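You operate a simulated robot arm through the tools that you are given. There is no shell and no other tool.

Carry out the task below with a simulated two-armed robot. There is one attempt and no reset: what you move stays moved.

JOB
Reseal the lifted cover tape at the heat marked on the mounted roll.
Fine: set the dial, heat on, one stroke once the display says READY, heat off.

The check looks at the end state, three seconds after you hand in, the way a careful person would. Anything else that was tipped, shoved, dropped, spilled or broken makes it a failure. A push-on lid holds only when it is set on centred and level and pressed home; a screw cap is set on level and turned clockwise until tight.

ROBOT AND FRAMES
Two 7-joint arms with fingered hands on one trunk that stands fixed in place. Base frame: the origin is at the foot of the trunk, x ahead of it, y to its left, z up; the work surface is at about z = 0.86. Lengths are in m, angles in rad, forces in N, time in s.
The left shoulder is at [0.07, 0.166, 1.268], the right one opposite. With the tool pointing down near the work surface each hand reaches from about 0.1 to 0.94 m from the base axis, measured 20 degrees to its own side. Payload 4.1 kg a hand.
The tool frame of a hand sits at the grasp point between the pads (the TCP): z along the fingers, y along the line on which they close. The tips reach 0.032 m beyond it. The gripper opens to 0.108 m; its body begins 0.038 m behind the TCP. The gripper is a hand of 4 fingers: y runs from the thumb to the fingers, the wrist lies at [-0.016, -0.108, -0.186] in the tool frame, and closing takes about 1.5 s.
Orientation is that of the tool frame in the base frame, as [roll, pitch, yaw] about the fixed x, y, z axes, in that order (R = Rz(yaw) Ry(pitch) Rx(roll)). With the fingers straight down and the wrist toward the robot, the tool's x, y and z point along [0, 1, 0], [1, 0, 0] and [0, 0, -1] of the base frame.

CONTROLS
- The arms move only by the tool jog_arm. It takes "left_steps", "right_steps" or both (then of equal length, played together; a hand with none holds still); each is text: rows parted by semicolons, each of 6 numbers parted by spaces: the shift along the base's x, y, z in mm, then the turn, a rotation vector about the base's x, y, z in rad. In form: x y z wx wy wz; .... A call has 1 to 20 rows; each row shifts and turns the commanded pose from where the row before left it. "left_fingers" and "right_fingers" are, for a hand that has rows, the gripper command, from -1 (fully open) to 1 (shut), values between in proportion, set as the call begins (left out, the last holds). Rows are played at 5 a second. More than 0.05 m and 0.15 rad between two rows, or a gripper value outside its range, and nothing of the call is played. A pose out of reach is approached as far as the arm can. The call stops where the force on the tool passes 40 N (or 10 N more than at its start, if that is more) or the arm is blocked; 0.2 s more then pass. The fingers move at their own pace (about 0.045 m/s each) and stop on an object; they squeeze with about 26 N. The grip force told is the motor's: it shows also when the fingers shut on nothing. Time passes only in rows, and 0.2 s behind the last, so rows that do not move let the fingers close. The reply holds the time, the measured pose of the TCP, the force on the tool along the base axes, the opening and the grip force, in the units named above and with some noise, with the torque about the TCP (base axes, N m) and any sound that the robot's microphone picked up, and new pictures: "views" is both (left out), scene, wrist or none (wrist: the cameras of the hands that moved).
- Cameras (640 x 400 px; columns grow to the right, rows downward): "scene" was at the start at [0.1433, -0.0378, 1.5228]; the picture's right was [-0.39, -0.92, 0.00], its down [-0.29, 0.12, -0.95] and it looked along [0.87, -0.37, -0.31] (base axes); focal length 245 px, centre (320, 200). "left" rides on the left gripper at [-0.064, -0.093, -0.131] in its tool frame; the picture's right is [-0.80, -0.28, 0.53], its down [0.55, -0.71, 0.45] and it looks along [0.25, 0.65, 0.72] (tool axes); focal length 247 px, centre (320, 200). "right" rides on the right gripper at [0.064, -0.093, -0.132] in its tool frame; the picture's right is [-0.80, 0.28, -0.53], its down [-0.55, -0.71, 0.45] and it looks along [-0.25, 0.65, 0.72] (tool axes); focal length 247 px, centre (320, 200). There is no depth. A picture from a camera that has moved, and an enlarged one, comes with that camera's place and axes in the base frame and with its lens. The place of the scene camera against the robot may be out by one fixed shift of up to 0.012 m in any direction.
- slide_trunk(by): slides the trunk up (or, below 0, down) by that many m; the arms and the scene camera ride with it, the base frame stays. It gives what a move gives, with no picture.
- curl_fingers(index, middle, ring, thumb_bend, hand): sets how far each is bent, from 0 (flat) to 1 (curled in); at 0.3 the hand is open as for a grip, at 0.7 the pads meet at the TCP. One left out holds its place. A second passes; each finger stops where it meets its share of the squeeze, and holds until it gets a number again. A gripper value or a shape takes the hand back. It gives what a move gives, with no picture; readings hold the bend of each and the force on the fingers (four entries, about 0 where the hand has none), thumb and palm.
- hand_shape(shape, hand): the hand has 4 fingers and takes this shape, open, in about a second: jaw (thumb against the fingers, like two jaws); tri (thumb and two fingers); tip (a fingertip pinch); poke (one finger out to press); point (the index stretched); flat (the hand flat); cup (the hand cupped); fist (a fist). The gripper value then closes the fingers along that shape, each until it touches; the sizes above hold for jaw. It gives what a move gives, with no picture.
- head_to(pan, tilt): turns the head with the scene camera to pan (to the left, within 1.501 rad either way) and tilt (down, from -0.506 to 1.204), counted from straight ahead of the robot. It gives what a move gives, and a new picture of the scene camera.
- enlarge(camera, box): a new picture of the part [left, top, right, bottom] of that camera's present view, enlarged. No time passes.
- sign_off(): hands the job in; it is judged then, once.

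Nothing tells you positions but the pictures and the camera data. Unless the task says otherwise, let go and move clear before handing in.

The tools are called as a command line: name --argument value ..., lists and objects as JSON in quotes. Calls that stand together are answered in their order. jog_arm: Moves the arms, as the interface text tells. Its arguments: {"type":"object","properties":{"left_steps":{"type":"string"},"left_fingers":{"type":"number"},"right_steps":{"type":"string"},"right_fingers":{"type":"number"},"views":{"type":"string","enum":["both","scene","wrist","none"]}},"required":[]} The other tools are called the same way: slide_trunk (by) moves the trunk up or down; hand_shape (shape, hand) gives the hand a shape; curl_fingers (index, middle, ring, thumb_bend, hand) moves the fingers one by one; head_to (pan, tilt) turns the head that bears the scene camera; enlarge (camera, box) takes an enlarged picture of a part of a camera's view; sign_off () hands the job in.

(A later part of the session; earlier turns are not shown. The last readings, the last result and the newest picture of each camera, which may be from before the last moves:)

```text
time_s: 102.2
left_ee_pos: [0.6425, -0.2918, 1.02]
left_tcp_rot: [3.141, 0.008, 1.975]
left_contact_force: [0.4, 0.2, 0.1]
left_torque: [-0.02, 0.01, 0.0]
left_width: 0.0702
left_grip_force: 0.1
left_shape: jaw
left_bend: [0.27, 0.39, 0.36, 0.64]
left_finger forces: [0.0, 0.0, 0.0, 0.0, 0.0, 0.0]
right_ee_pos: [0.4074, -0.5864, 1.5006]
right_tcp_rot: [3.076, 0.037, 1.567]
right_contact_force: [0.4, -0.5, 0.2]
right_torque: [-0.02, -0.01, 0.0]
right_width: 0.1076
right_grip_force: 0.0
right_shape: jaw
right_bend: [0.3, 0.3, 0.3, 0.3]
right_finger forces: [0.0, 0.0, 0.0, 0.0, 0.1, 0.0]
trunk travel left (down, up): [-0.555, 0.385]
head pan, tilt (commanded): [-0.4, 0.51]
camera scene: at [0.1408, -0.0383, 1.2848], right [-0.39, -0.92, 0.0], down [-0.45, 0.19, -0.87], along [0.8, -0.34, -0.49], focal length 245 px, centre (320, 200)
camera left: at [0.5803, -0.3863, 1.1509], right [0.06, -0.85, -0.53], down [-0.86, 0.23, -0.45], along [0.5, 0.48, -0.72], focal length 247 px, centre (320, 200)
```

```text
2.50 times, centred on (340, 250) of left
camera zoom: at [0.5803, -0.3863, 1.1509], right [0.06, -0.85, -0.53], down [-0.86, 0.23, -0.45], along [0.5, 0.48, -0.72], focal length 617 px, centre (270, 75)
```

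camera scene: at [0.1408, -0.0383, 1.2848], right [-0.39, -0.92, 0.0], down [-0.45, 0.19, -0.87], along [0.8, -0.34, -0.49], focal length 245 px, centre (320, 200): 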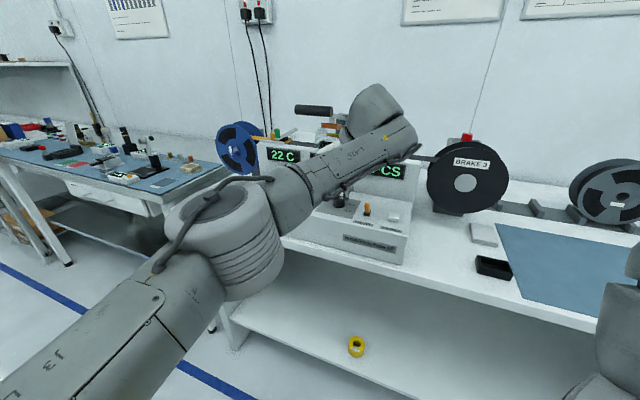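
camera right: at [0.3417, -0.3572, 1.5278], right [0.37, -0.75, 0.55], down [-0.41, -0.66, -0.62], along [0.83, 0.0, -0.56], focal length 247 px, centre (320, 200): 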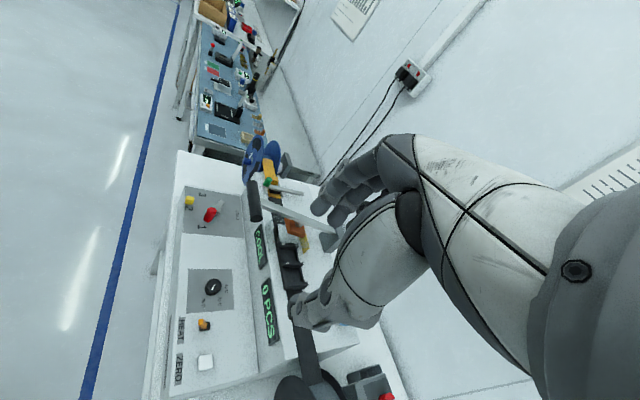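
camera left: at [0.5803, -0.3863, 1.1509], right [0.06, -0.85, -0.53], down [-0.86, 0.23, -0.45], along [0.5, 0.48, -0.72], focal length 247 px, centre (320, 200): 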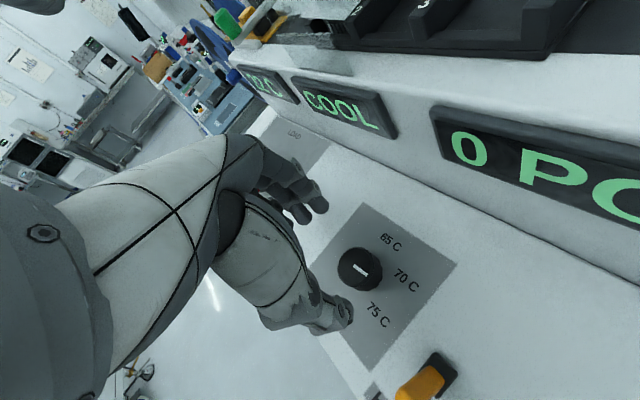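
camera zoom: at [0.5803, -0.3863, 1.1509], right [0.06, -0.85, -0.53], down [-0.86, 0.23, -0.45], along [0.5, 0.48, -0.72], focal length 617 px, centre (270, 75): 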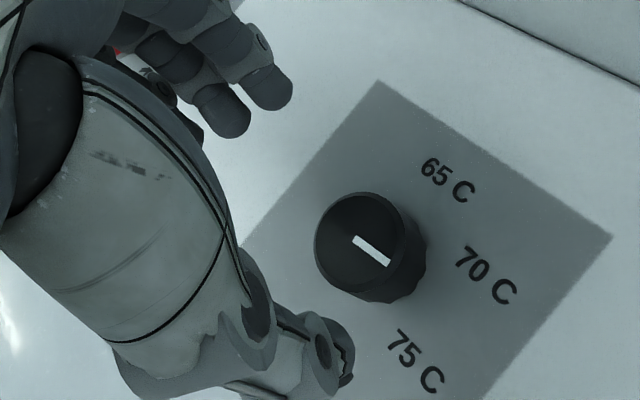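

The left arm simply cannot reach across far enough at this dial for that turn. The right arm, at this trunk height, should have room, so I will withdraw the left arm to the left and use the right.

jog_arm --left_steps "-24 19 0 0 0 -0.08;-24 19 0 0 0 -0.1;-24 19 10 0 0 -0.1;-20 30 30 0 0 -0.1;-5 35 35 0 0 -0.1;0 40 30 0 0 -0.1;0 45 20 0 0 -0.1;0 45 20 0 0 -0.1;0 45 20 0 0 -0.1;0 45 20 0 0 -0.1;0 40 20 0 0 -0.1" --left_fingers -1 --views "both"

```text
time_s: 104.6
left_ee_pos: [0.5337, 0.0804, 1.2275]
left_tcp_rot: [3.13, 0.011, 0.868]
left_contact_force: [-0.4, -0.4, -0.3]
left_torque: [-0.01, 0.01, 0.02]
left_width: 0.1076
left_grip_force: 0.0
left_shape: jaw
left_bend: [0.3, 0.3, 0.3, 0.3]
left_finger forces: [0.1, 0.0, 0.1, 0.0, 0.0, 0.0]
right_ee_pos: [0.4062, -0.5816, 1.5023]
right_tcp_rot: [3.077, 0.041, 1.566]
right_contact_force: [-0.6, -0.1, -0.5]
right_torque: [0.01, 0.0, 0.02]
right_width: 0.1076
right_grip_force: 0.1
right_shape: jaw
right_bend: [0.3, 0.3, 0.3, 0.3]
right_finger forces: [0.1, 0.0, 0.1, 0.0, 0.0, 0.1]
trunk travel left (down, up): [-0.555, 0.385]
head pan, tilt (commanded): [-0.4, 0.51]
camera scene: at [0.1404, -0.0347, 1.285], right [-0.39, -0.92, 0.0], down [-0.45, 0.19, -0.87], along [0.8, -0.34, -0.49], focal length 245 px, centre (320, 200)
camera left: at [0.4192, 0.0933, 1.3582], right [-0.73, -0.43, -0.53], down [-0.18, 0.87, -0.46], along [0.66, -0.24, -0.71], focal length 247 px, centre (320, 200)
```

scene: 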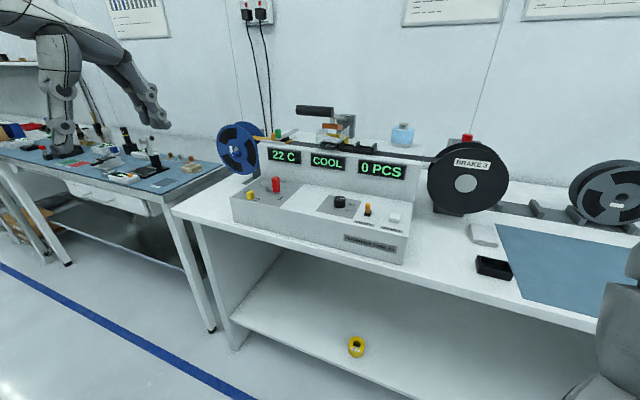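
left: 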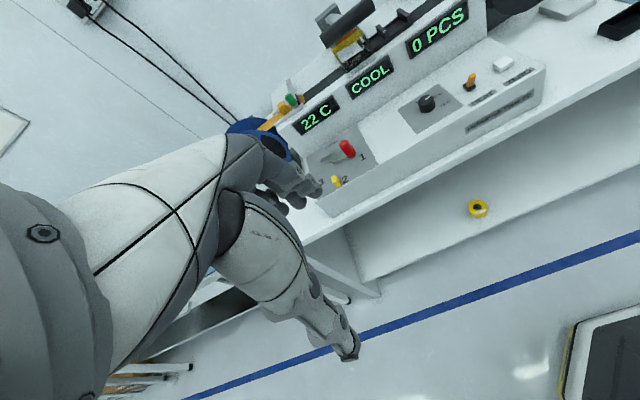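

Both the scene and left cameras now see the whole console freely. I will bring the right hand down and inward in stages, watching its posture.

jog_arm --right_steps "9 26 -34 0 0 0.05;9 26 -34 0 0 0.05;9 26 -34 0 0 0.05;9 26 -34 0 0 0.05;9 26 -34 0 0 0.05;9 26 -34 0 0 0.05" --right_fingers -0.3 --views "both"

```text
time_s: 106.0
left_ee_pos: [0.5347, 0.0803, 1.2252]
left_tcp_rot: [3.131, 0.011, 0.872]
left_contact_force: [-0.4, -0.3, 0.5]
left_torque: [-0.01, 0.05, 0.0]
left_width: 0.1079
left_grip_force: 0.1
left_shape: jaw
left_bend: [0.3, 0.3, 0.3, 0.3]
left_finger forces: [0.0, 0.0, 0.0, 0.1, 0.0, 0.0]
right_ee_pos: [0.4647, -0.4246, 1.2943]
right_tcp_rot: [3.079, 0.04, 1.866]
right_contact_force: [0.5, 0.8, 0.2]
right_torque: [-0.07, 0.05, 0.02]
right_width: 0.0706
right_grip_force: 0.0
right_shape: jaw
right_bend: [0.27, 0.39, 0.36, 0.64]
right_finger forces: [0.0, 0.1, 0.1, 0.0, 0.0, 0.0]
trunk travel left (down, up): [-0.555, 0.385]
head pan, tilt (commanded): [-0.4, 0.51]
camera scene: at [0.1425, -0.0349, 1.2848], right [-0.39, -0.92, 0.0], down [-0.45, 0.19, -0.87], along [0.8, -0.34, -0.49], focal length 245 px, centre (320, 200)
camera right: at [0.3457, -0.3885, 1.4178], right [0.46, -0.67, 0.58], down [-0.48, -0.74, -0.47], along [0.74, -0.06, -0.66], focal length 247 px, centre (320, 200)
```

scene: 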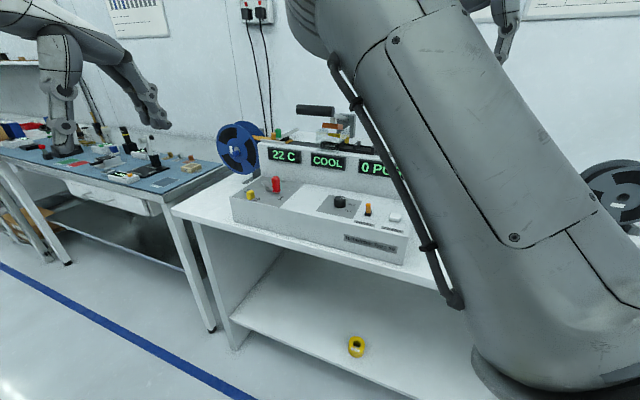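
right: 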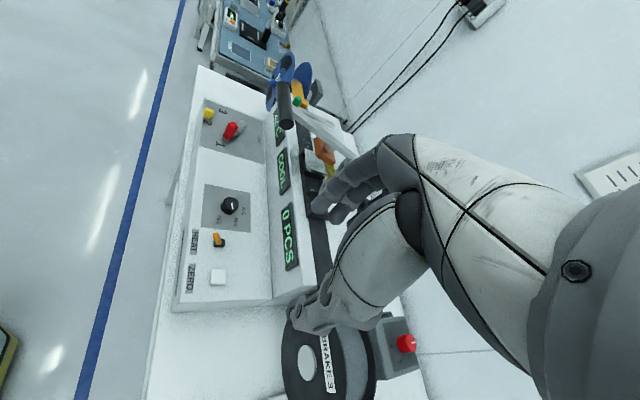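

The right arm has its elbow up, which is good for the wrist. I will go on toward the front of the dial.

jog_arm --right_steps "11 29 -35 0 0 0.03;11 29 -35 0 0 0.03;11 29 -35 0 0 0.03;11 29 -35 0 0 0.03;11 29 -35 0 0 0.03" --views "both"

```text
time_s: 107.2
left_ee_pos: [0.5347, 0.0778, 1.2268]
left_tcp_rot: [3.133, 0.011, 0.872]
left_contact_force: [0.3, -0.3, -0.1]
left_torque: [0.01, -0.03, 0.03]
left_width: 0.108
left_grip_force: 0.0
left_shape: jaw
left_bend: [0.3, 0.3, 0.3, 0.3]
left_finger forces: [0.1, 0.1, 0.0, 0.0, 0.1, 0.0]
right_ee_pos: [0.5039, -0.3393, 1.1264]
right_tcp_rot: [3.022, -0.033, 1.888]
right_contact_force: [0.8, -0.7, -0.6]
right_torque: [0.04, 0.0, -0.01]
right_width: 0.0704
right_grip_force: 0.2
right_shape: jaw
right_bend: [0.27, 0.39, 0.36, 0.64]
right_finger forces: [0.0, 0.0, 0.1, 0.1, 0.1, 0.0]
trunk travel left (down, up): [-0.555, 0.385]
head pan, tilt (commanded): [-0.4, 0.51]
stopped in row 5 (right hand): the arm was blocked; the commanded pose is now the measured one
camera scene: at [0.1413, -0.0365, 1.2849], right [-0.39, -0.92, 0.0], down [-0.45, 0.19, -0.87], along [0.8, -0.34, -0.49], focal length 245 px, centre (320, 200)
camera right: at [0.3814, -0.3157, 1.2478], right [0.46, -0.71, 0.54], down [-0.45, -0.71, -0.55], along [0.76, 0.01, -0.64], focal length 247 px, centre (320, 200)
```

scene: 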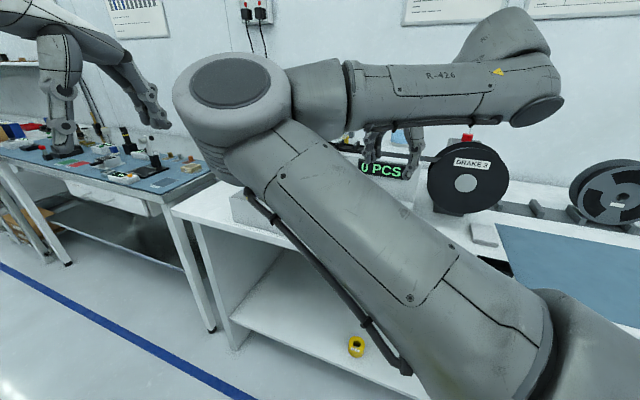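
right: 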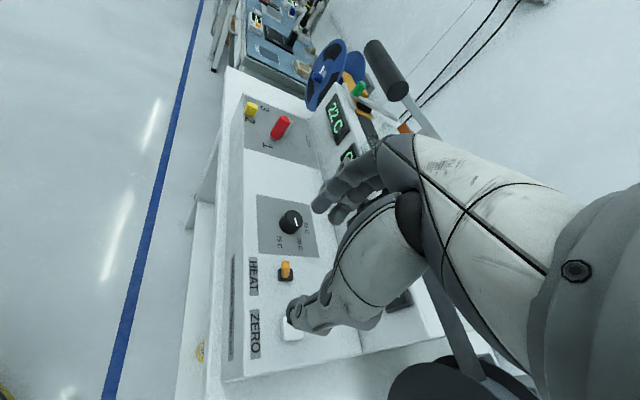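

The right arm folds badly here, so I will return it to its resting place on the right and go back to the left arm with short, fresh-posture bites, which worked cleanly before.

jog_arm --right_steps "-8 -17 34 0 0 -0.01;-8 -17 34 0 0 -0.01;-8 -17 34 0 0 -0.01;-8 -17 34 0 0 -0.02;-8 -17 33 0 0 -0.02;-8 -20 33 0 0 -0.05;-9 -26 34 0 0 -0.05;-9 -26 34 0 0 -0.05;-9 -26 34 0 0 -0.05;-9 -26 34 0 0 -0.05;-9 -26 34 0 0 0" --right_fingers -1 --views "scene"

```text
time_s: 109.6
left_ee_pos: [0.5306, 0.0767, 1.2294]
left_tcp_rot: [3.133, 0.005, 0.874]
left_contact_force: [-0.3, -1.0, 0.0]
left_torque: [0.01, -0.05, 0.01]
left_width: 0.108
left_grip_force: 0.1
left_shape: jaw
left_bend: [0.3, 0.3, 0.3, 0.3]
left_finger forces: [0.0, 0.0, 0.1, 0.0, 0.0, 0.1]
right_ee_pos: [0.4074, -0.5763, 1.4997]
right_tcp_rot: [3.018, -0.038, 1.57]
right_contact_force: [0.0, -0.1, -0.2]
right_torque: [0.07, -0.06, 0.02]
right_width: 0.1078
right_grip_force: 0.0
right_shape: jaw
right_bend: [0.3, 0.3, 0.3, 0.3]
right_finger forces: [0.0, 0.0, 0.0, 0.0, 0.0, 0.0]
trunk travel left (down, up): [-0.555, 0.385]
head pan, tilt (commanded): [-0.4, 0.51]
camera scene: at [0.1385, -0.0396, 1.2851], right [-0.39, -0.92, 0.0], down [-0.45, 0.19, -0.87], along [0.81, -0.34, -0.49], focal length 245 px, centre (320, 200)
```

scene: 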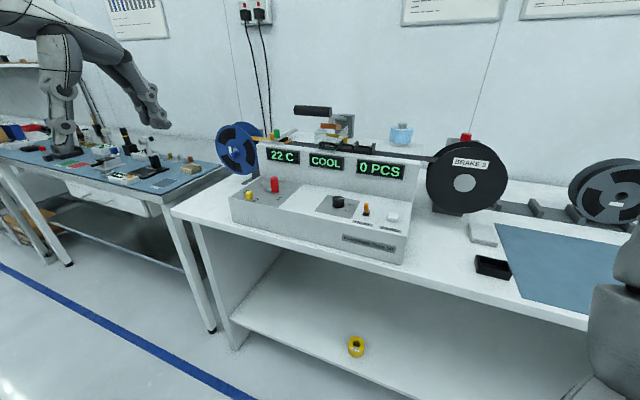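

Everything is in place and visible. I will take close views of the dial pointer from two cameras before going in again.

enlarge --camera "left" --box '[380, 60, 500, 140]'

enlarge --camera "right" --box '[90, 150, 190, 230]'

```text
5.00 times, centred on (440, 100) of left
camera zoom: at [0.4172, 0.0876, 1.3592], right [-0.73, -0.43, -0.53], down [-0.19, 0.87, -0.46], along [0.66, -0.23, -0.71], focal length 1235 px, centre (-280, 700)
```

zoom: 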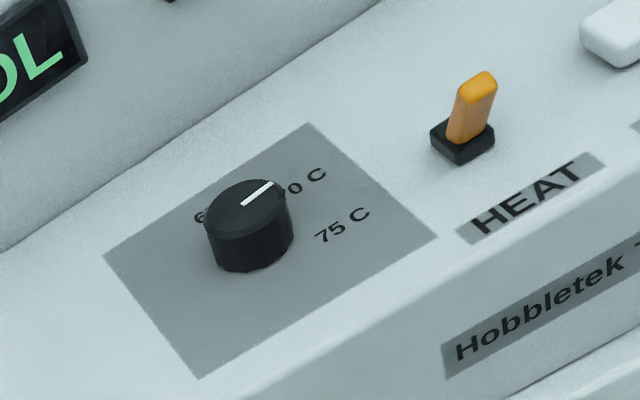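

```text
5.00 times, centred on (140, 190) of right
camera zoom: at [0.298, -0.517, 1.6209], right [0.21, -0.82, 0.53], down [-0.65, -0.53, -0.55], along [0.73, -0.23, -0.64], focal length 1235 px, centre (1220, 250)
```

zoom: 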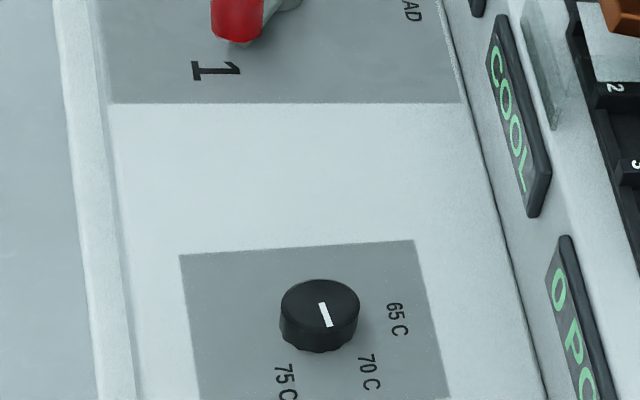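

The pointer sits about 20° past 70 toward 75, so about 80° of counter-clockwise turn is needed: two bites of about 40°. I will bring the left hand back in front of the dial from its good posture.

jog_arm --left_steps "4 -41 0 0 0 0;4 -41 0 0 0 0;4 -41 0 0 0 0;4 -41 0 0 0 0;4 -41 0 0 0 0;4 -41 0 0 0 0;4 -41 -5 0 0 0" --left_fingers -0.3 --views "scene"

```text
time_s: 111.2
left_ee_pos: [0.56, -0.2119, 1.2203]
left_tcp_rot: [3.132, 0.008, 0.873]
left_contact_force: [-0.1, -0.1, -0.6]
left_torque: [0.06, 0.01, -0.01]
left_width: 0.0706
left_grip_force: 0.0
left_shape: jaw
left_bend: [0.27, 0.39, 0.36, 0.64]
left_finger forces: [0.1, 0.0, 0.0, 0.0, 0.1, 0.0]
right_ee_pos: [0.4104, -0.5755, 1.499]
right_tcp_rot: [3.022, -0.033, 1.573]
right_contact_force: [-0.5, -0.1, -0.1]
right_torque: [0.02, 0.0, 0.01]
right_width: 0.1077
right_grip_force: 0.1
right_shape: jaw
right_bend: [0.3, 0.3, 0.3, 0.3]
right_finger forces: [0.1, 0.1, 0.1, 0.0, 0.1, 0.0]
trunk travel left (down, up): [-0.555, 0.385]
head pan, tilt (commanded): [-0.4, 0.51]
camera scene: at [0.1411, -0.0387, 1.2848], right [-0.39, -0.92, 0.0], down [-0.45, 0.19, -0.87], along [0.8, -0.34, -0.49], focal length 245 px, centre (320, 200)
```

scene: 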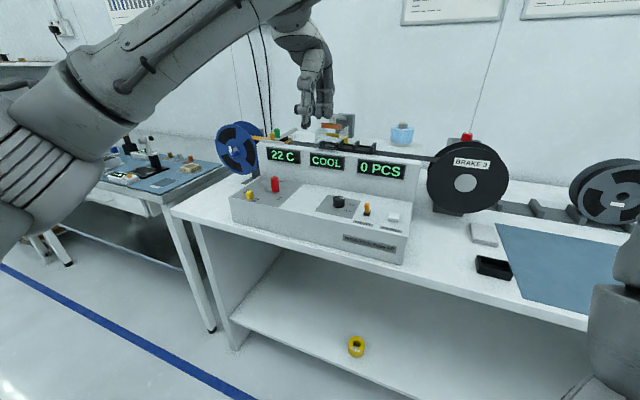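

The elbow is high and left: a good posture. I will go down and in over the knob.

jog_arm --left_steps "0 -2 -40 0 0 0.01;0 -2 -40 0 0 0.01;0 -2 -40 0 0 0.01;0 -2 -40 0 0 0.01;0 -2 -40 0 0 0.01;18 -20 0 0 0 0.02;18 -20 0 0 0 0.02;19 -21 0 0 0 0.02;19 -21 0 0 0 0.02" --views "both"

enlarge --camera "left" --box '[220, 140, 440, 300]'

```text
time_s: 113.2
left_ee_pos: [0.6375, -0.3014, 1.0204]
left_tcp_rot: [3.133, 0.007, 1.004]
left_contact_force: [1.5, 0.7, 0.8]
left_torque: [0.01, -0.02, 0.01]
left_width: 0.0707
left_grip_force: 0.0
left_shape: jaw
left_bend: [0.27, 0.39, 0.36, 0.64]
left_finger forces: [0.1, 0.0, 0.0, 0.1, 0.1, 0.0]
right_ee_pos: [0.4113, -0.5737, 1.4995]
right_tcp_rot: [3.021, -0.033, 1.573]
right_contact_force: [0.7, 0.1, 0.6]
right_torque: [0.03, -0.02, 0.03]
right_width: 0.1077
right_grip_force: 0.0
right_shape: jaw
right_bend: [0.3, 0.3, 0.3, 0.3]
right_finger forces: [0.0, 0.1, 0.0, 0.1, 0.0, 0.0]
trunk travel left (down, up): [-0.555, 0.385]
head pan, tilt (commanded): [-0.4, 0.51]
camera scene: at [0.141, -0.0378, 1.2848], right [-0.39, -0.92, 0.0], down [-0.45, 0.19, -0.87], along [0.8, -0.34, -0.49], focal length 245 px, centre (320, 200)
camera left: at [0.5222, -0.3045, 1.1515], right [-0.67, -0.53, -0.53], down [-0.3, 0.84, -0.46], along [0.68, -0.15, -0.71], focal length 247 px, centre (320, 200)
```

scene: 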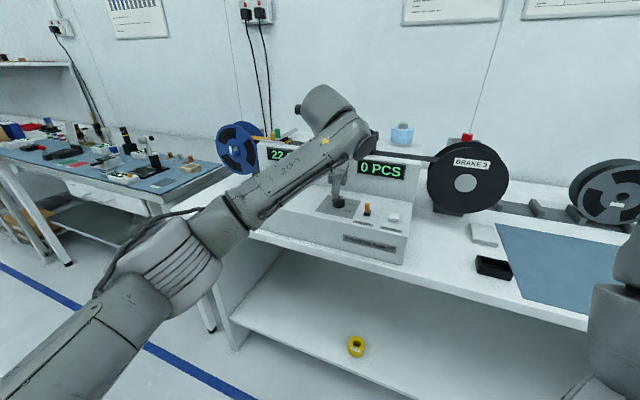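
left: 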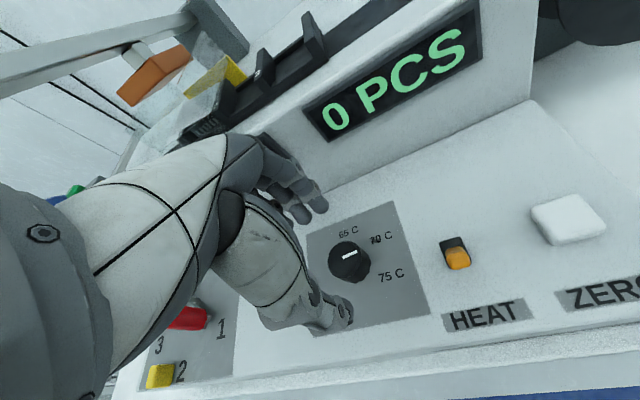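

```text
2.50 times, centred on (330, 220) of left
camera zoom: at [0.5222, -0.3045, 1.1515], right [-0.67, -0.53, -0.53], down [-0.3, 0.84, -0.46], along [0.68, -0.15, -0.71], focal length 617 px, centre (295, 150)
```

zoom: 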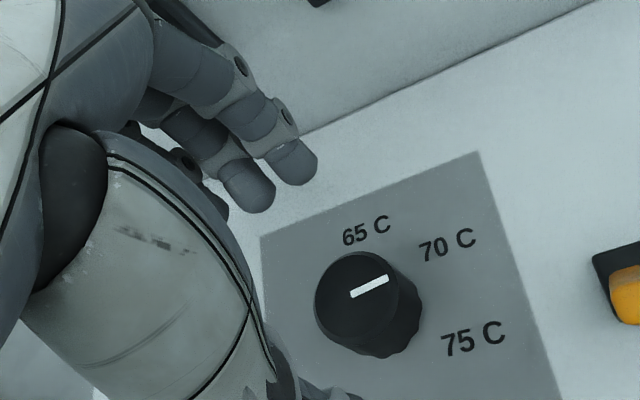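

The knob is nearly centred. I will lower around it and swing the open hand back to yaw 0.45 for a full bite.

jog_arm --left_steps "-1 -1 -8 0 0 0;-1 -1 -8 0 0 0;0 0 -8 0 0 0;0 0 -8 0 0 -0.11;0 0 0 0 0 -0.11;0 0 0 0 0 -0.11;0 0 0 0 0 -0.11;0 0 0 0 0 -0.11" --views "wrist"

enlarge --camera "left" --box '[220, 170, 440, 350]'

enlarge --camera "right" --box '[60, 90, 220, 230]'

```text
time_s: 115.0
left_ee_pos: [0.6341, -0.3019, 0.991]
left_tcp_rot: [3.131, 0.008, 0.452]
left_contact_force: [0.3, 0.3, -0.1]
left_torque: [-0.01, -0.03, 0.02]
left_width: 0.0706
left_grip_force: 0.1
left_shape: jaw
left_bend: [0.27, 0.39, 0.36, 0.64]
left_finger forces: [0.0, 0.0, 0.1, 0.0, 0.0, 0.1]
right_ee_pos: [0.4116, -0.5726, 1.5012]
right_tcp_rot: [3.019, -0.03, 1.573]
right_contact_force: [-0.5, -0.2, -0.4]
right_torque: [-0.01, 0.0, 0.0]
right_width: 0.108
right_grip_force: 0.0
right_shape: jaw
right_bend: [0.3, 0.3, 0.3, 0.3]
right_finger forces: [0.1, 0.1, 0.1, 0.0, 0.0, 0.0]
trunk travel left (down, up): [-0.555, 0.385]
head pan, tilt (commanded): [-0.4, 0.51]
camera left: at [0.5349, -0.2449, 1.1209], right [-0.84, -0.1, -0.53], down [0.19, 0.87, -0.46], along [0.5, -0.49, -0.71], focal length 247 px, centre (320, 200)
```

left: 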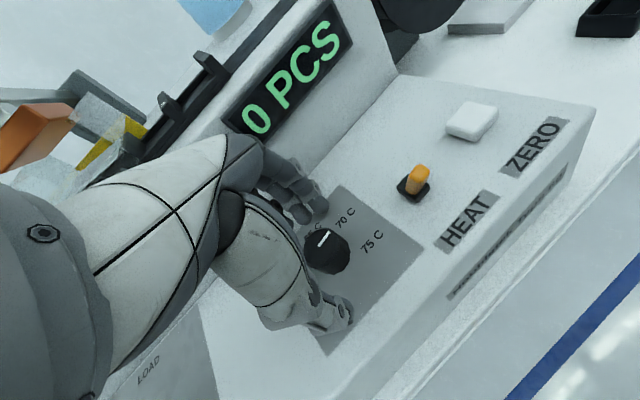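

```text
2.22 times, centred on (330, 260) of left
camera zoom: at [0.5349, -0.2449, 1.1209], right [-0.84, -0.1, -0.53], down [0.19, 0.87, -0.46], along [0.5, -0.49, -0.71], focal length 549 px, centre (298, 67)
```

zoom: 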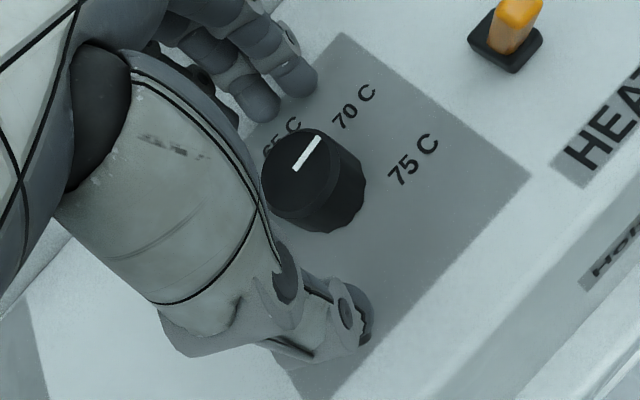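

```text
2.86 times, centred on (140, 160) of right
camera zoom: at [0.3017, -0.5119, 1.6217], right [0.22, -0.81, 0.54], down [-0.65, -0.53, -0.55], along [0.73, -0.23, -0.64], focal length 706 px, centre (834, 314)
```

zoom: 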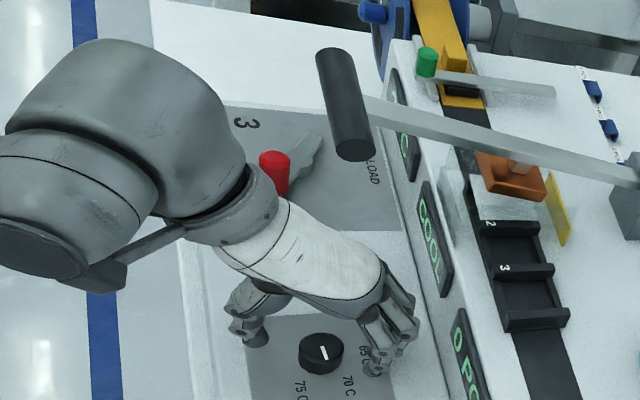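

Well centred. I will close and turn 0.7 rad, to yaw 1.15.

jog_arm --left_steps "0 0 -2 0 0 0;0 0 0 0 0 0;0 0 0 0 0 0;0 0 0 0 0 0;0 0 0 0 0 0;0 0 0 0 0 0;0 0 0 0 0 0.1;0 0 0 0 0 0.1;0 0 0 0 0 0.1;0 0 0 0 0 0.1;0 0 0 0 0 0.1" --left_fingers 1 --views "wrist"

enlarge --camera "left" --box '[220, 170, 440, 350]'

```text
time_s: 117.4
left_ee_pos: [0.6344, -0.3032, 0.9886]
left_tcp_rot: [3.133, 0.009, 0.953]
left_contact_force: [-9.2, -2.2, -7.1]
left_torque: [-0.03, 0.27, -0.07]
left_width: 0.0244
left_grip_force: 25.6
left_shape: jaw
left_bend: [0.74, 0.55, 0.6, 0.74]
left_finger forces: [12.6, 6.6, 0.1, 0.0, 24.7, 0.0]
right_ee_pos: [0.4098, -0.5733, 1.4998]
right_tcp_rot: [3.02, -0.032, 1.572]
right_contact_force: [-1.3, 0.5, -0.3]
right_torque: [-0.01, 0.0, -0.02]
right_width: 0.1079
right_grip_force: 0.1
right_shape: jaw
right_bend: [0.3, 0.3, 0.3, 0.3]
right_finger forces: [0.0, 0.0, 0.1, 0.0, 0.0, 0.0]
trunk travel left (down, up): [-0.555, 0.385]
head pan, tilt (commanded): [-0.4, 0.51]
camera left: at [0.5188, -0.3004, 1.1191], right [-0.69, -0.49, -0.53], down [-0.26, 0.85, -0.46], along [0.68, -0.18, -0.71], focal length 247 px, centre (320, 200)
```

left: 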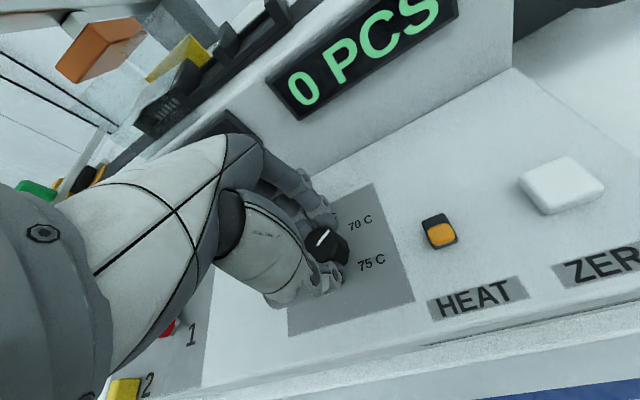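

```text
2.22 times, centred on (330, 260) of left
camera zoom: at [0.5188, -0.3004, 1.1191], right [-0.69, -0.49, -0.53], down [-0.26, 0.85, -0.46], along [0.68, -0.18, -0.71], focal length 549 px, centre (298, 67)
```

zoom: 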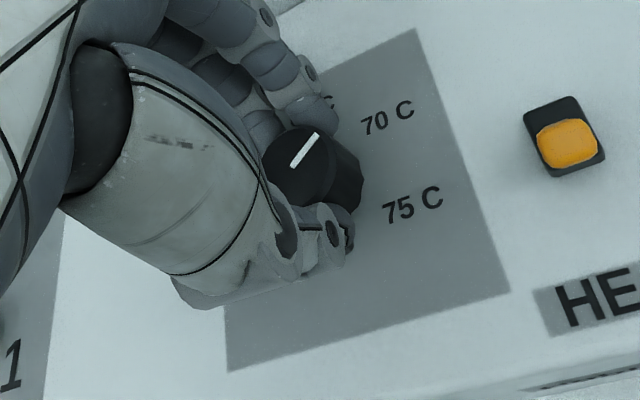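

The knob has followed by 29° with the hand exactly in place. I will continue in small steps.

jog_arm --left_steps "0 0 0 0 0 0.08;0 0 0 0 0 0.08" --views "none"

```text
time_s: 118.0
left_ee_pos: [0.6326, -0.3039, 0.9881]
left_tcp_rot: [3.131, 0.009, 1.112]
left_contact_force: [-8.3, -6.3, -4.5]
left_torque: [-0.18, 0.16, -0.06]
left_width: 0.0245
left_grip_force: 26.1
left_shape: jaw
left_bend: [0.74, 0.55, 0.6, 0.74]
left_finger forces: [14.2, 6.8, 0.1, 0.1, 24.4, 0.1]
right_ee_pos: [0.4097, -0.5748, 1.4993]
right_tcp_rot: [3.019, -0.033, 1.573]
right_contact_force: [-0.1, 0.3, 0.0]
right_torque: [0.0, 0.01, 0.01]
right_width: 0.108
right_grip_force: 0.0
right_shape: jaw
right_bend: [0.3, 0.3, 0.3, 0.3]
right_finger forces: [0.0, 0.0, 0.1, 0.0, 0.0, 0.1]
trunk travel left (down, up): [-0.555, 0.385]
head pan, tilt (commanded): [-0.4, 0.51]
```

Still exactly in place at yaw 1.11. A little further.

jog_arm --left_steps "0 0 0 0 0 0.07" --views "none"

```text
time_s: 118.4
left_ee_pos: [0.6328, -0.3038, 0.9877]
left_tcp_rot: [3.131, 0.009, 1.183]
left_contact_force: [-9.4, -6.1, -4.1]
left_torque: [-0.14, 0.25, -0.05]
left_width: 0.0245
left_grip_force: 26.2
left_shape: jaw
left_bend: [0.74, 0.55, 0.6, 0.74]
left_finger forces: [13.6, 6.3, 0.1, 0.0, 25.2, 0.0]
right_ee_pos: [0.4106, -0.5744, 1.5008]
right_tcp_rot: [3.02, -0.032, 1.572]
right_contact_force: [-0.4, 0.5, -0.7]
right_torque: [0.0, 0.03, 0.02]
right_width: 0.1079
right_grip_force: 0.1
right_shape: jaw
right_bend: [0.3, 0.3, 0.3, 0.3]
right_finger forces: [0.0, 0.0, 0.1, 0.1, 0.0, 0.0]
trunk travel left (down, up): [-0.555, 0.385]
head pan, tilt (commanded): [-0.4, 0.51]
```

jog_arm --left_steps "0 0 0 0 0 0.06" --views "wrist"

enlarge --camera "right" --box '[100, 150, 180, 220]'

```text
time_s: 118.8
left_ee_pos: [0.6319, -0.3039, 0.9873]
left_tcp_rot: [3.131, 0.009, 1.243]
left_contact_force: [-8.2, -8.5, -1.4]
left_torque: [-0.2, 0.18, -0.05]
left_width: 0.0246
left_grip_force: 26.1
left_shape: jaw
left_bend: [0.74, 0.55, 0.6, 0.74]
left_finger forces: [14.4, 7.0, 0.1, 0.1, 24.7, 0.0]
right_ee_pos: [0.4102, -0.5734, 1.5]
right_tcp_rot: [3.02, -0.034, 1.574]
right_contact_force: [0.9, 0.6, 0.2]
right_torque: [0.0, 0.03, 0.01]
right_width: 0.1078
right_grip_force: 0.1
right_shape: jaw
right_bend: [0.3, 0.3, 0.3, 0.3]
right_finger forces: [0.1, 0.0, 0.0, 0.1, 0.0, 0.1]
trunk travel left (down, up): [-0.555, 0.385]
head pan, tilt (commanded): [-0.4, 0.51]
camera left: at [0.5222, -0.3336, 1.1186], right [-0.52, -0.67, -0.53], down [-0.49, 0.74, -0.46], along [0.7, 0.02, -0.71], focal length 247 px, centre (320, 200)
```

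left: 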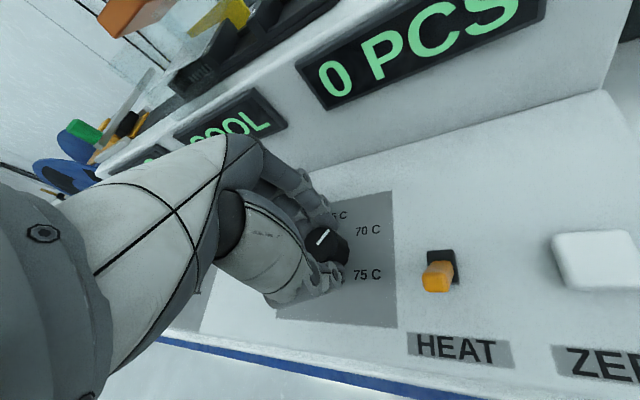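

```text
5.71 times, centred on (140, 185) of right
camera zoom: at [0.3, -0.5141, 1.6214], right [0.22, -0.82, 0.54], down [-0.65, -0.53, -0.55], along [0.73, -0.23, -0.64], focal length 1411 px, centre (1349, 286)
```

zoom: 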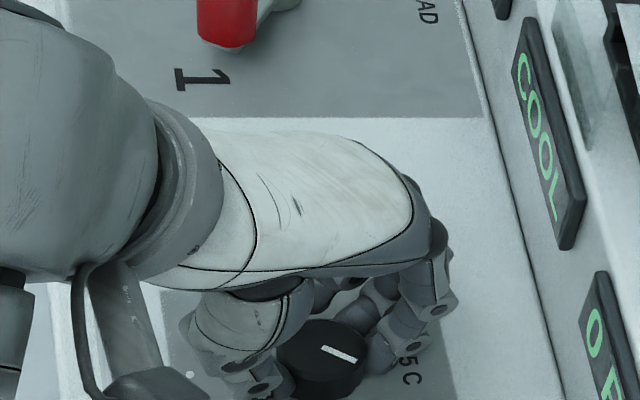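

The pointer has moved 45° and is now between 70 and 65. I will release, back out and reset the arm's posture before the last bite.

jog_arm --left_steps "0 0 0 0 0 0;0 0 0 0 0 0;0 0 0 0 0 0;0 0 0 0 0 0;0 0 15 0 0 -0.05;0 0 16 0 0 -0.05;-19 20 0 0 0 -0.06;-19 20 0 0 0 -0.06;-19 20 0 0 0 -0.06;-18 20 0 0 0 -0.06;0 2 40 0 0 -0.02;0 2 40 0 0 -0.01;0 2 40 0 0 0;0 2 40 0 0 0;0 2 40 0 0 0" --left_fingers -0.3 --views "none"

jog_arm --left_steps "-4 41 0 0 0 0;-4 41 0 0 0 0;-4 41 0 0 0 0;-4 41 0 0 0 0;-4 41 0 0 0 0;-4 41 0 0 0 0;-4 41 0 0 0 0" --views "both"

enlarge --camera "right" --box '[90, 150, 190, 230]'

enlarge --camera "scene" --box '[300, 170, 420, 250]'

```text
time_s: 122.0
left_ee_pos: [0.5577, -0.2111, 1.2194]
left_tcp_rot: [3.131, 0.01, 0.872]
left_contact_force: [0.6, 0.4, 0.2]
left_torque: [0.01, -0.03, 0.0]
left_width: 0.0698
left_grip_force: 0.2
left_shape: jaw
left_bend: [0.27, 0.39, 0.36, 0.64]
left_finger forces: [0.0, 0.0, 0.1, 0.1, 0.0, 0.0]
right_ee_pos: [0.4098, -0.5724, 1.5006]
right_tcp_rot: [3.018, -0.03, 1.572]
right_contact_force: [-0.2, -0.2, 0.0]
right_torque: [0.01, 0.01, 0.03]
right_width: 0.1077
right_grip_force: 0.1
right_shape: jaw
right_bend: [0.3, 0.3, 0.3, 0.3]
right_finger forces: [0.0, 0.0, 0.0, 0.0, 0.0, 0.0]
trunk travel left (down, up): [-0.555, 0.385]
head pan, tilt (commanded): [-0.4, 0.51]
```

```text
time_s: 123.6
left_ee_pos: [0.5305, 0.0807, 1.2192]
left_tcp_rot: [3.131, 0.01, 0.873]
left_contact_force: [0.2, 0.0, 0.1]
left_torque: [-0.06, -0.01, 0.02]
left_width: 0.0695
left_grip_force: 0.0
left_shape: jaw
left_bend: [0.27, 0.39, 0.36, 0.64]
left_finger forces: [0.0, 0.1, 0.1, 0.0, 0.0, 0.0]
right_ee_pos: [0.4108, -0.5693, 1.5014]
right_tcp_rot: [3.019, -0.03, 1.572]
right_contact_force: [0.2, 0.5, 0.4]
right_torque: [-0.04, 0.03, -0.02]
right_width: 0.1077
right_grip_force: 0.0
right_shape: jaw
right_bend: [0.3, 0.3, 0.3, 0.3]
right_finger forces: [0.0, 0.0, 0.0, 0.0, 0.0, 0.0]
trunk travel left (down, up): [-0.555, 0.385]
head pan, tilt (commanded): [-0.4, 0.51]
camera scene: at [0.1404, -0.0342, 1.285], right [-0.39, -0.92, 0.0], down [-0.45, 0.19, -0.87], along [0.8, -0.34, -0.49], focal length 245 px, centre (320, 200)
camera left: at [0.4178, 0.0918, 1.3496], right [-0.73, -0.44, -0.53], down [-0.19, 0.87, -0.46], along [0.66, -0.24, -0.71], focal length 247 px, centre (320, 200)
```

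scene: 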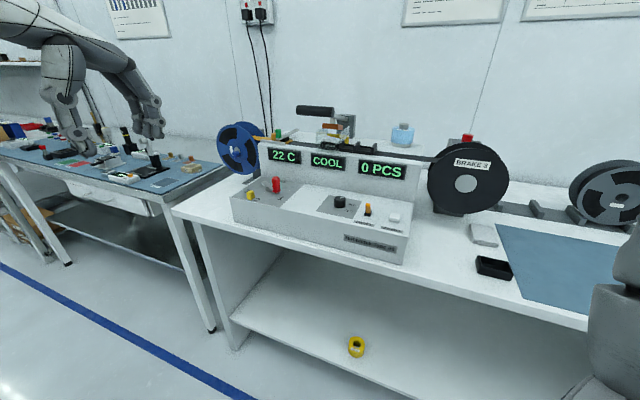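
left: 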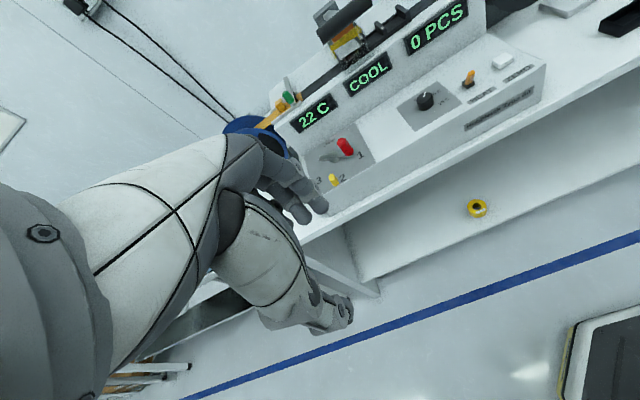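

```text
5.00 times, centred on (140, 190) of right
camera zoom: at [0.3007, -0.5089, 1.623], right [0.22, -0.81, 0.54], down [-0.65, -0.53, -0.55], along [0.73, -0.23, -0.64], focal length 1235 px, centre (1220, 250)
```

zoom: 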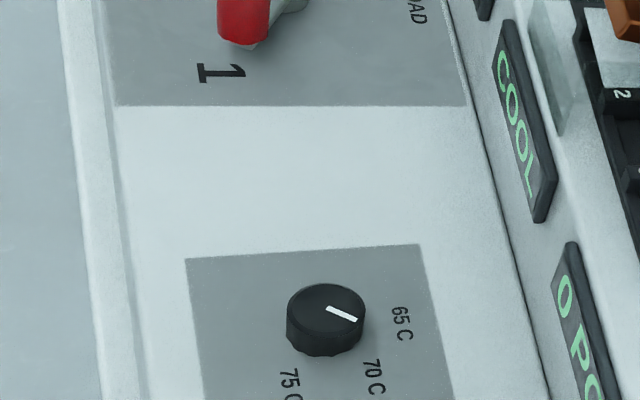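

```text
5.00 times, centred on (360, 210) of scene
camera zoom: at [0.1404, -0.0342, 1.285], right [-0.39, -0.92, 0.0], down [-0.45, 0.19, -0.87], along [0.8, -0.34, -0.49], focal length 1226 px, centre (120, 150)
```

zoom: 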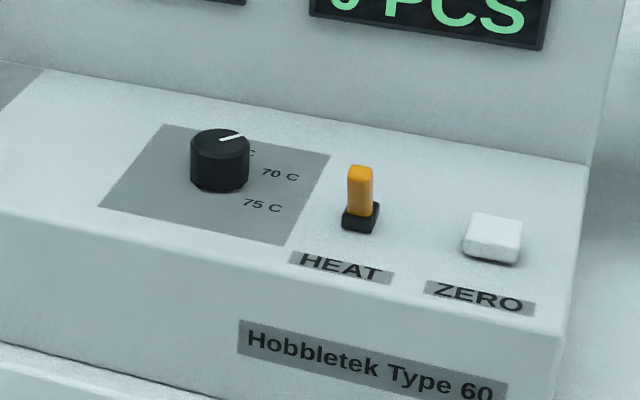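

The pointer is now about 45° from straight-back, so another 40° brings it to 65. Same approach again.

jog_arm --left_steps "4 -41 0 0 0 0;4 -41 0 0 0 0;4 -41 0 0 0 0;4 -41 0 0 0 0;4 -41 0 0 0 0;4 -41 0 0 0 0;4 -41 0 0 0 0;0 -2 -40 0 0 0.01;0 -2 -40 0 0 0.01;0 -2 -40 0 0 0.01;0 -2 -40 0 0 0.01;0 -2 -40 0 0 0.01;18 -20 0 0 0 0.01;18 -20 0 0 0 0.01;19 -21 0 0 0 0.01;19 -21 0 0 0 0.01" --left_fingers -0.3 --views "wrist"

jog_arm --left_steps "-1 -1 -8 0 0 0;0 -1 -8 0 0 0;0 0 -8 0 0 0;0 0 -8 0 0 -0.1;0 0 0 0 0 -0.1;0 0 0 0 0 -0.1;0 0 0 0 0 -0.1;0 0 0 0 0 -0.1" --views "wrist"

enlarge --camera "left" --box '[220, 170, 440, 350]'

```text
time_s: 127.0
left_ee_pos: [0.6349, -0.3035, 1.0193]
left_tcp_rot: [3.132, 0.008, 0.961]
left_contact_force: [-0.1, -0.5, -0.9]
left_torque: [0.02, 0.0, 0.02]
left_width: 0.0701
left_grip_force: 0.0
left_shape: jaw
left_bend: [0.27, 0.39, 0.36, 0.64]
left_finger forces: [0.0, 0.1, 0.0, 0.1, 0.1, 0.1]
right_ee_pos: [0.41, -0.5733, 1.4997]
right_tcp_rot: [3.022, -0.033, 1.574]
right_contact_force: [-0.1, 0.8, -0.4]
right_torque: [0.03, -0.02, -0.03]
right_width: 0.1075
right_grip_force: 0.0
right_shape: jaw
right_bend: [0.3, 0.3, 0.3, 0.3]
right_finger forces: [0.0, 0.1, 0.0, 0.0, 0.0, 0.0]
trunk travel left (down, up): [-0.555, 0.385]
head pan, tilt (commanded): [-0.4, 0.51]
camera left: at [0.5199, -0.3023, 1.1511], right [-0.69, -0.5, -0.53], down [-0.26, 0.85, -0.46], along [0.68, -0.18, -0.71], focal length 247 px, centre (320, 200)
```

left: 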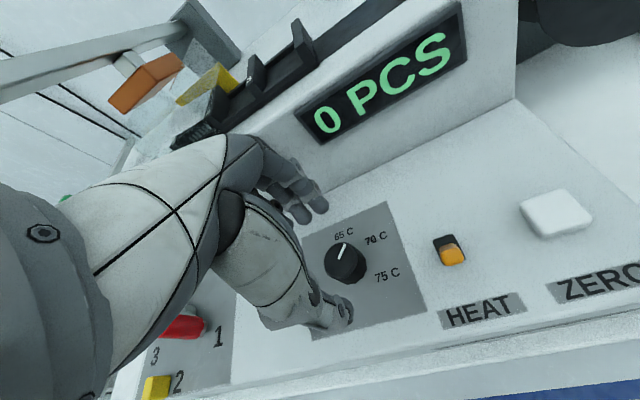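

```text
time_s: 128.8
left_ee_pos: [0.6316, -0.306, 0.9867]
left_tcp_rot: [3.132, 0.012, 0.461]
left_contact_force: [-0.2, -0.6, 0.3]
left_torque: [0.01, 0.02, -0.02]
left_width: 0.07
left_grip_force: 0.1
left_shape: jaw
left_bend: [0.27, 0.39, 0.36, 0.64]
left_finger forces: [0.1, 0.1, 0.0, 0.1, 0.0, 0.0]
right_ee_pos: [0.4123, -0.5723, 1.5012]
right_tcp_rot: [3.021, -0.031, 1.572]
right_contact_force: [-0.3, 0.4, -0.3]
right_torque: [-0.04, 0.0, 0.01]
right_width: 0.1079
right_grip_force: 0.0
right_shape: jaw
right_bend: [0.3, 0.3, 0.3, 0.3]
right_finger forces: [0.1, 0.0, 0.1, 0.0, 0.1, 0.1]
trunk travel left (down, up): [-0.555, 0.385]
head pan, tilt (commanded): [-0.4, 0.51]
camera left: at [0.5326, -0.2499, 1.1183], right [-0.84, -0.11, -0.53], down [0.18, 0.87, -0.46], along [0.51, -0.48, -0.71], focal length 247 px, centre (320, 200)
```

left: 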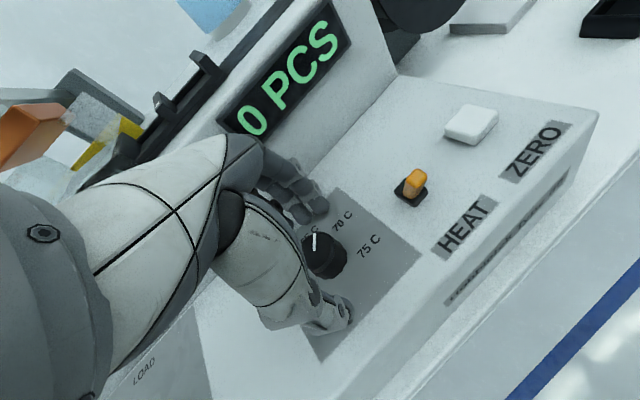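

```text
2.22 times, centred on (330, 260) of left
camera zoom: at [0.5326, -0.2499, 1.1183], right [-0.84, -0.11, -0.53], down [0.18, 0.87, -0.46], along [0.51, -0.48, -0.71], focal length 549 px, centre (298, 67)
```

zoom: 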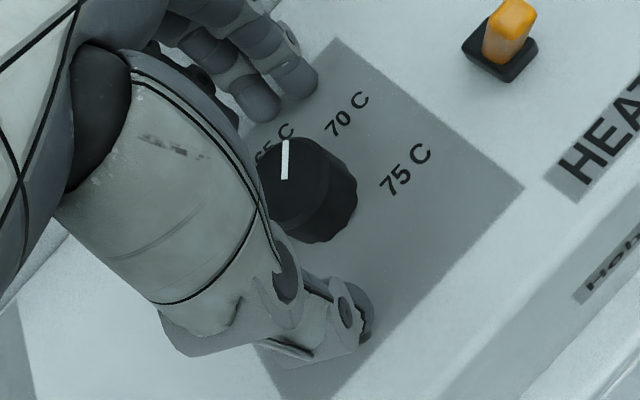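

The TCP is about 3 mm off the knob axis; I will correct by (+2, +3) mm, close, and turn 0.5 rad first.

jog_arm --left_steps "2 3 0 0 0 0;0 0 0 0 0 0" --views "none"

jog_arm --left_steps "0 0 0 0 0 0;0 0 0 0 0 0;0 0 0 0 0 0;0 0 0 0 0 0;0 0 0 0 0 0;0 0 0 0 0 0;0 0 0 0 0 0.1;0 0 0 0 0 0.1;0 0 0 0 0 0.1;0 0 0 0 0 0.1;0 0 0 0 0 0.1" --left_fingers 1 --views "wrist"

enlarge --camera "left" --box '[220, 170, 440, 350]'

```text
time_s: 129.4
left_ee_pos: [0.6344, -0.3027, 0.9876]
left_tcp_rot: [3.133, 0.009, 0.461]
left_contact_force: [0.9, -0.2, 0.2]
left_torque: [-0.02, -0.02, 0.0]
left_width: 0.07
left_grip_force: 0.1
left_shape: jaw
left_bend: [0.27, 0.39, 0.36, 0.64]
left_finger forces: [0.1, 0.1, 0.1, 0.0, 0.0, 0.0]
right_ee_pos: [0.4106, -0.5726, 1.5003]
right_tcp_rot: [3.021, -0.032, 1.573]
right_contact_force: [0.0, -0.8, 0.6]
right_torque: [0.0, 0.01, 0.02]
right_width: 0.1077
right_grip_force: 0.0
right_shape: jaw
right_bend: [0.3, 0.3, 0.3, 0.3]
right_finger forces: [0.0, 0.0, 0.0, 0.0, 0.0, 0.0]
trunk travel left (down, up): [-0.555, 0.385]
head pan, tilt (commanded): [-0.4, 0.51]
```

```text
time_s: 131.8
left_ee_pos: [0.6329, -0.3019, 0.9871]
left_tcp_rot: [3.133, 0.011, 0.963]
left_contact_force: [-0.7, -0.3, -1.6]
left_torque: [-0.05, 0.0, 0.0]
left_width: 0.0247
left_grip_force: 26.5
left_shape: jaw
left_bend: [0.73, 0.56, 0.61, 0.75]
left_finger forces: [14.8, 7.5, 0.0, 0.0, 22.1, 0.0]
right_ee_pos: [0.4113, -0.5728, 1.5008]
right_tcp_rot: [3.022, -0.03, 1.573]
right_contact_force: [0.0, -0.4, 0.6]
right_torque: [-0.03, 0.0, 0.02]
right_width: 0.1077
right_grip_force: 0.1
right_shape: jaw
right_bend: [0.3, 0.3, 0.3, 0.3]
right_finger forces: [0.0, 0.0, 0.1, 0.0, 0.0, 0.1]
trunk travel left (down, up): [-0.555, 0.385]
head pan, tilt (commanded): [-0.4, 0.51]
camera left: at [0.5195, -0.3017, 1.1177], right [-0.69, -0.5, -0.53], down [-0.27, 0.85, -0.46], along [0.68, -0.18, -0.71], focal length 247 px, centre (320, 200)
```

left: 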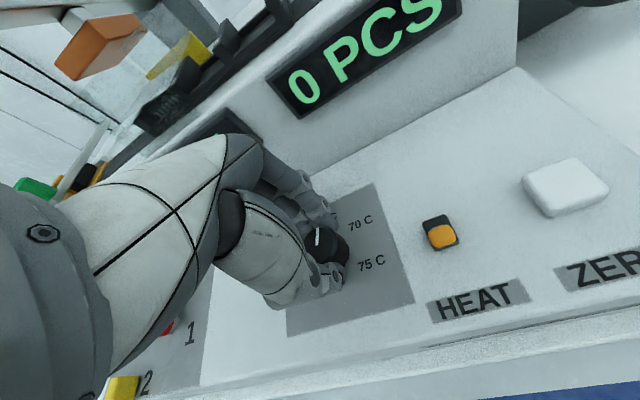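

```text
2.22 times, centred on (330, 260) of left
camera zoom: at [0.5195, -0.3017, 1.1177], right [-0.69, -0.5, -0.53], down [-0.27, 0.85, -0.46], along [0.68, -0.18, -0.71], focal length 549 px, centre (298, 67)
```

zoom: 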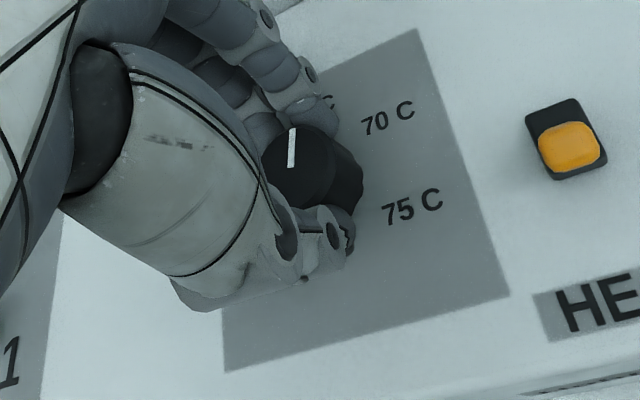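

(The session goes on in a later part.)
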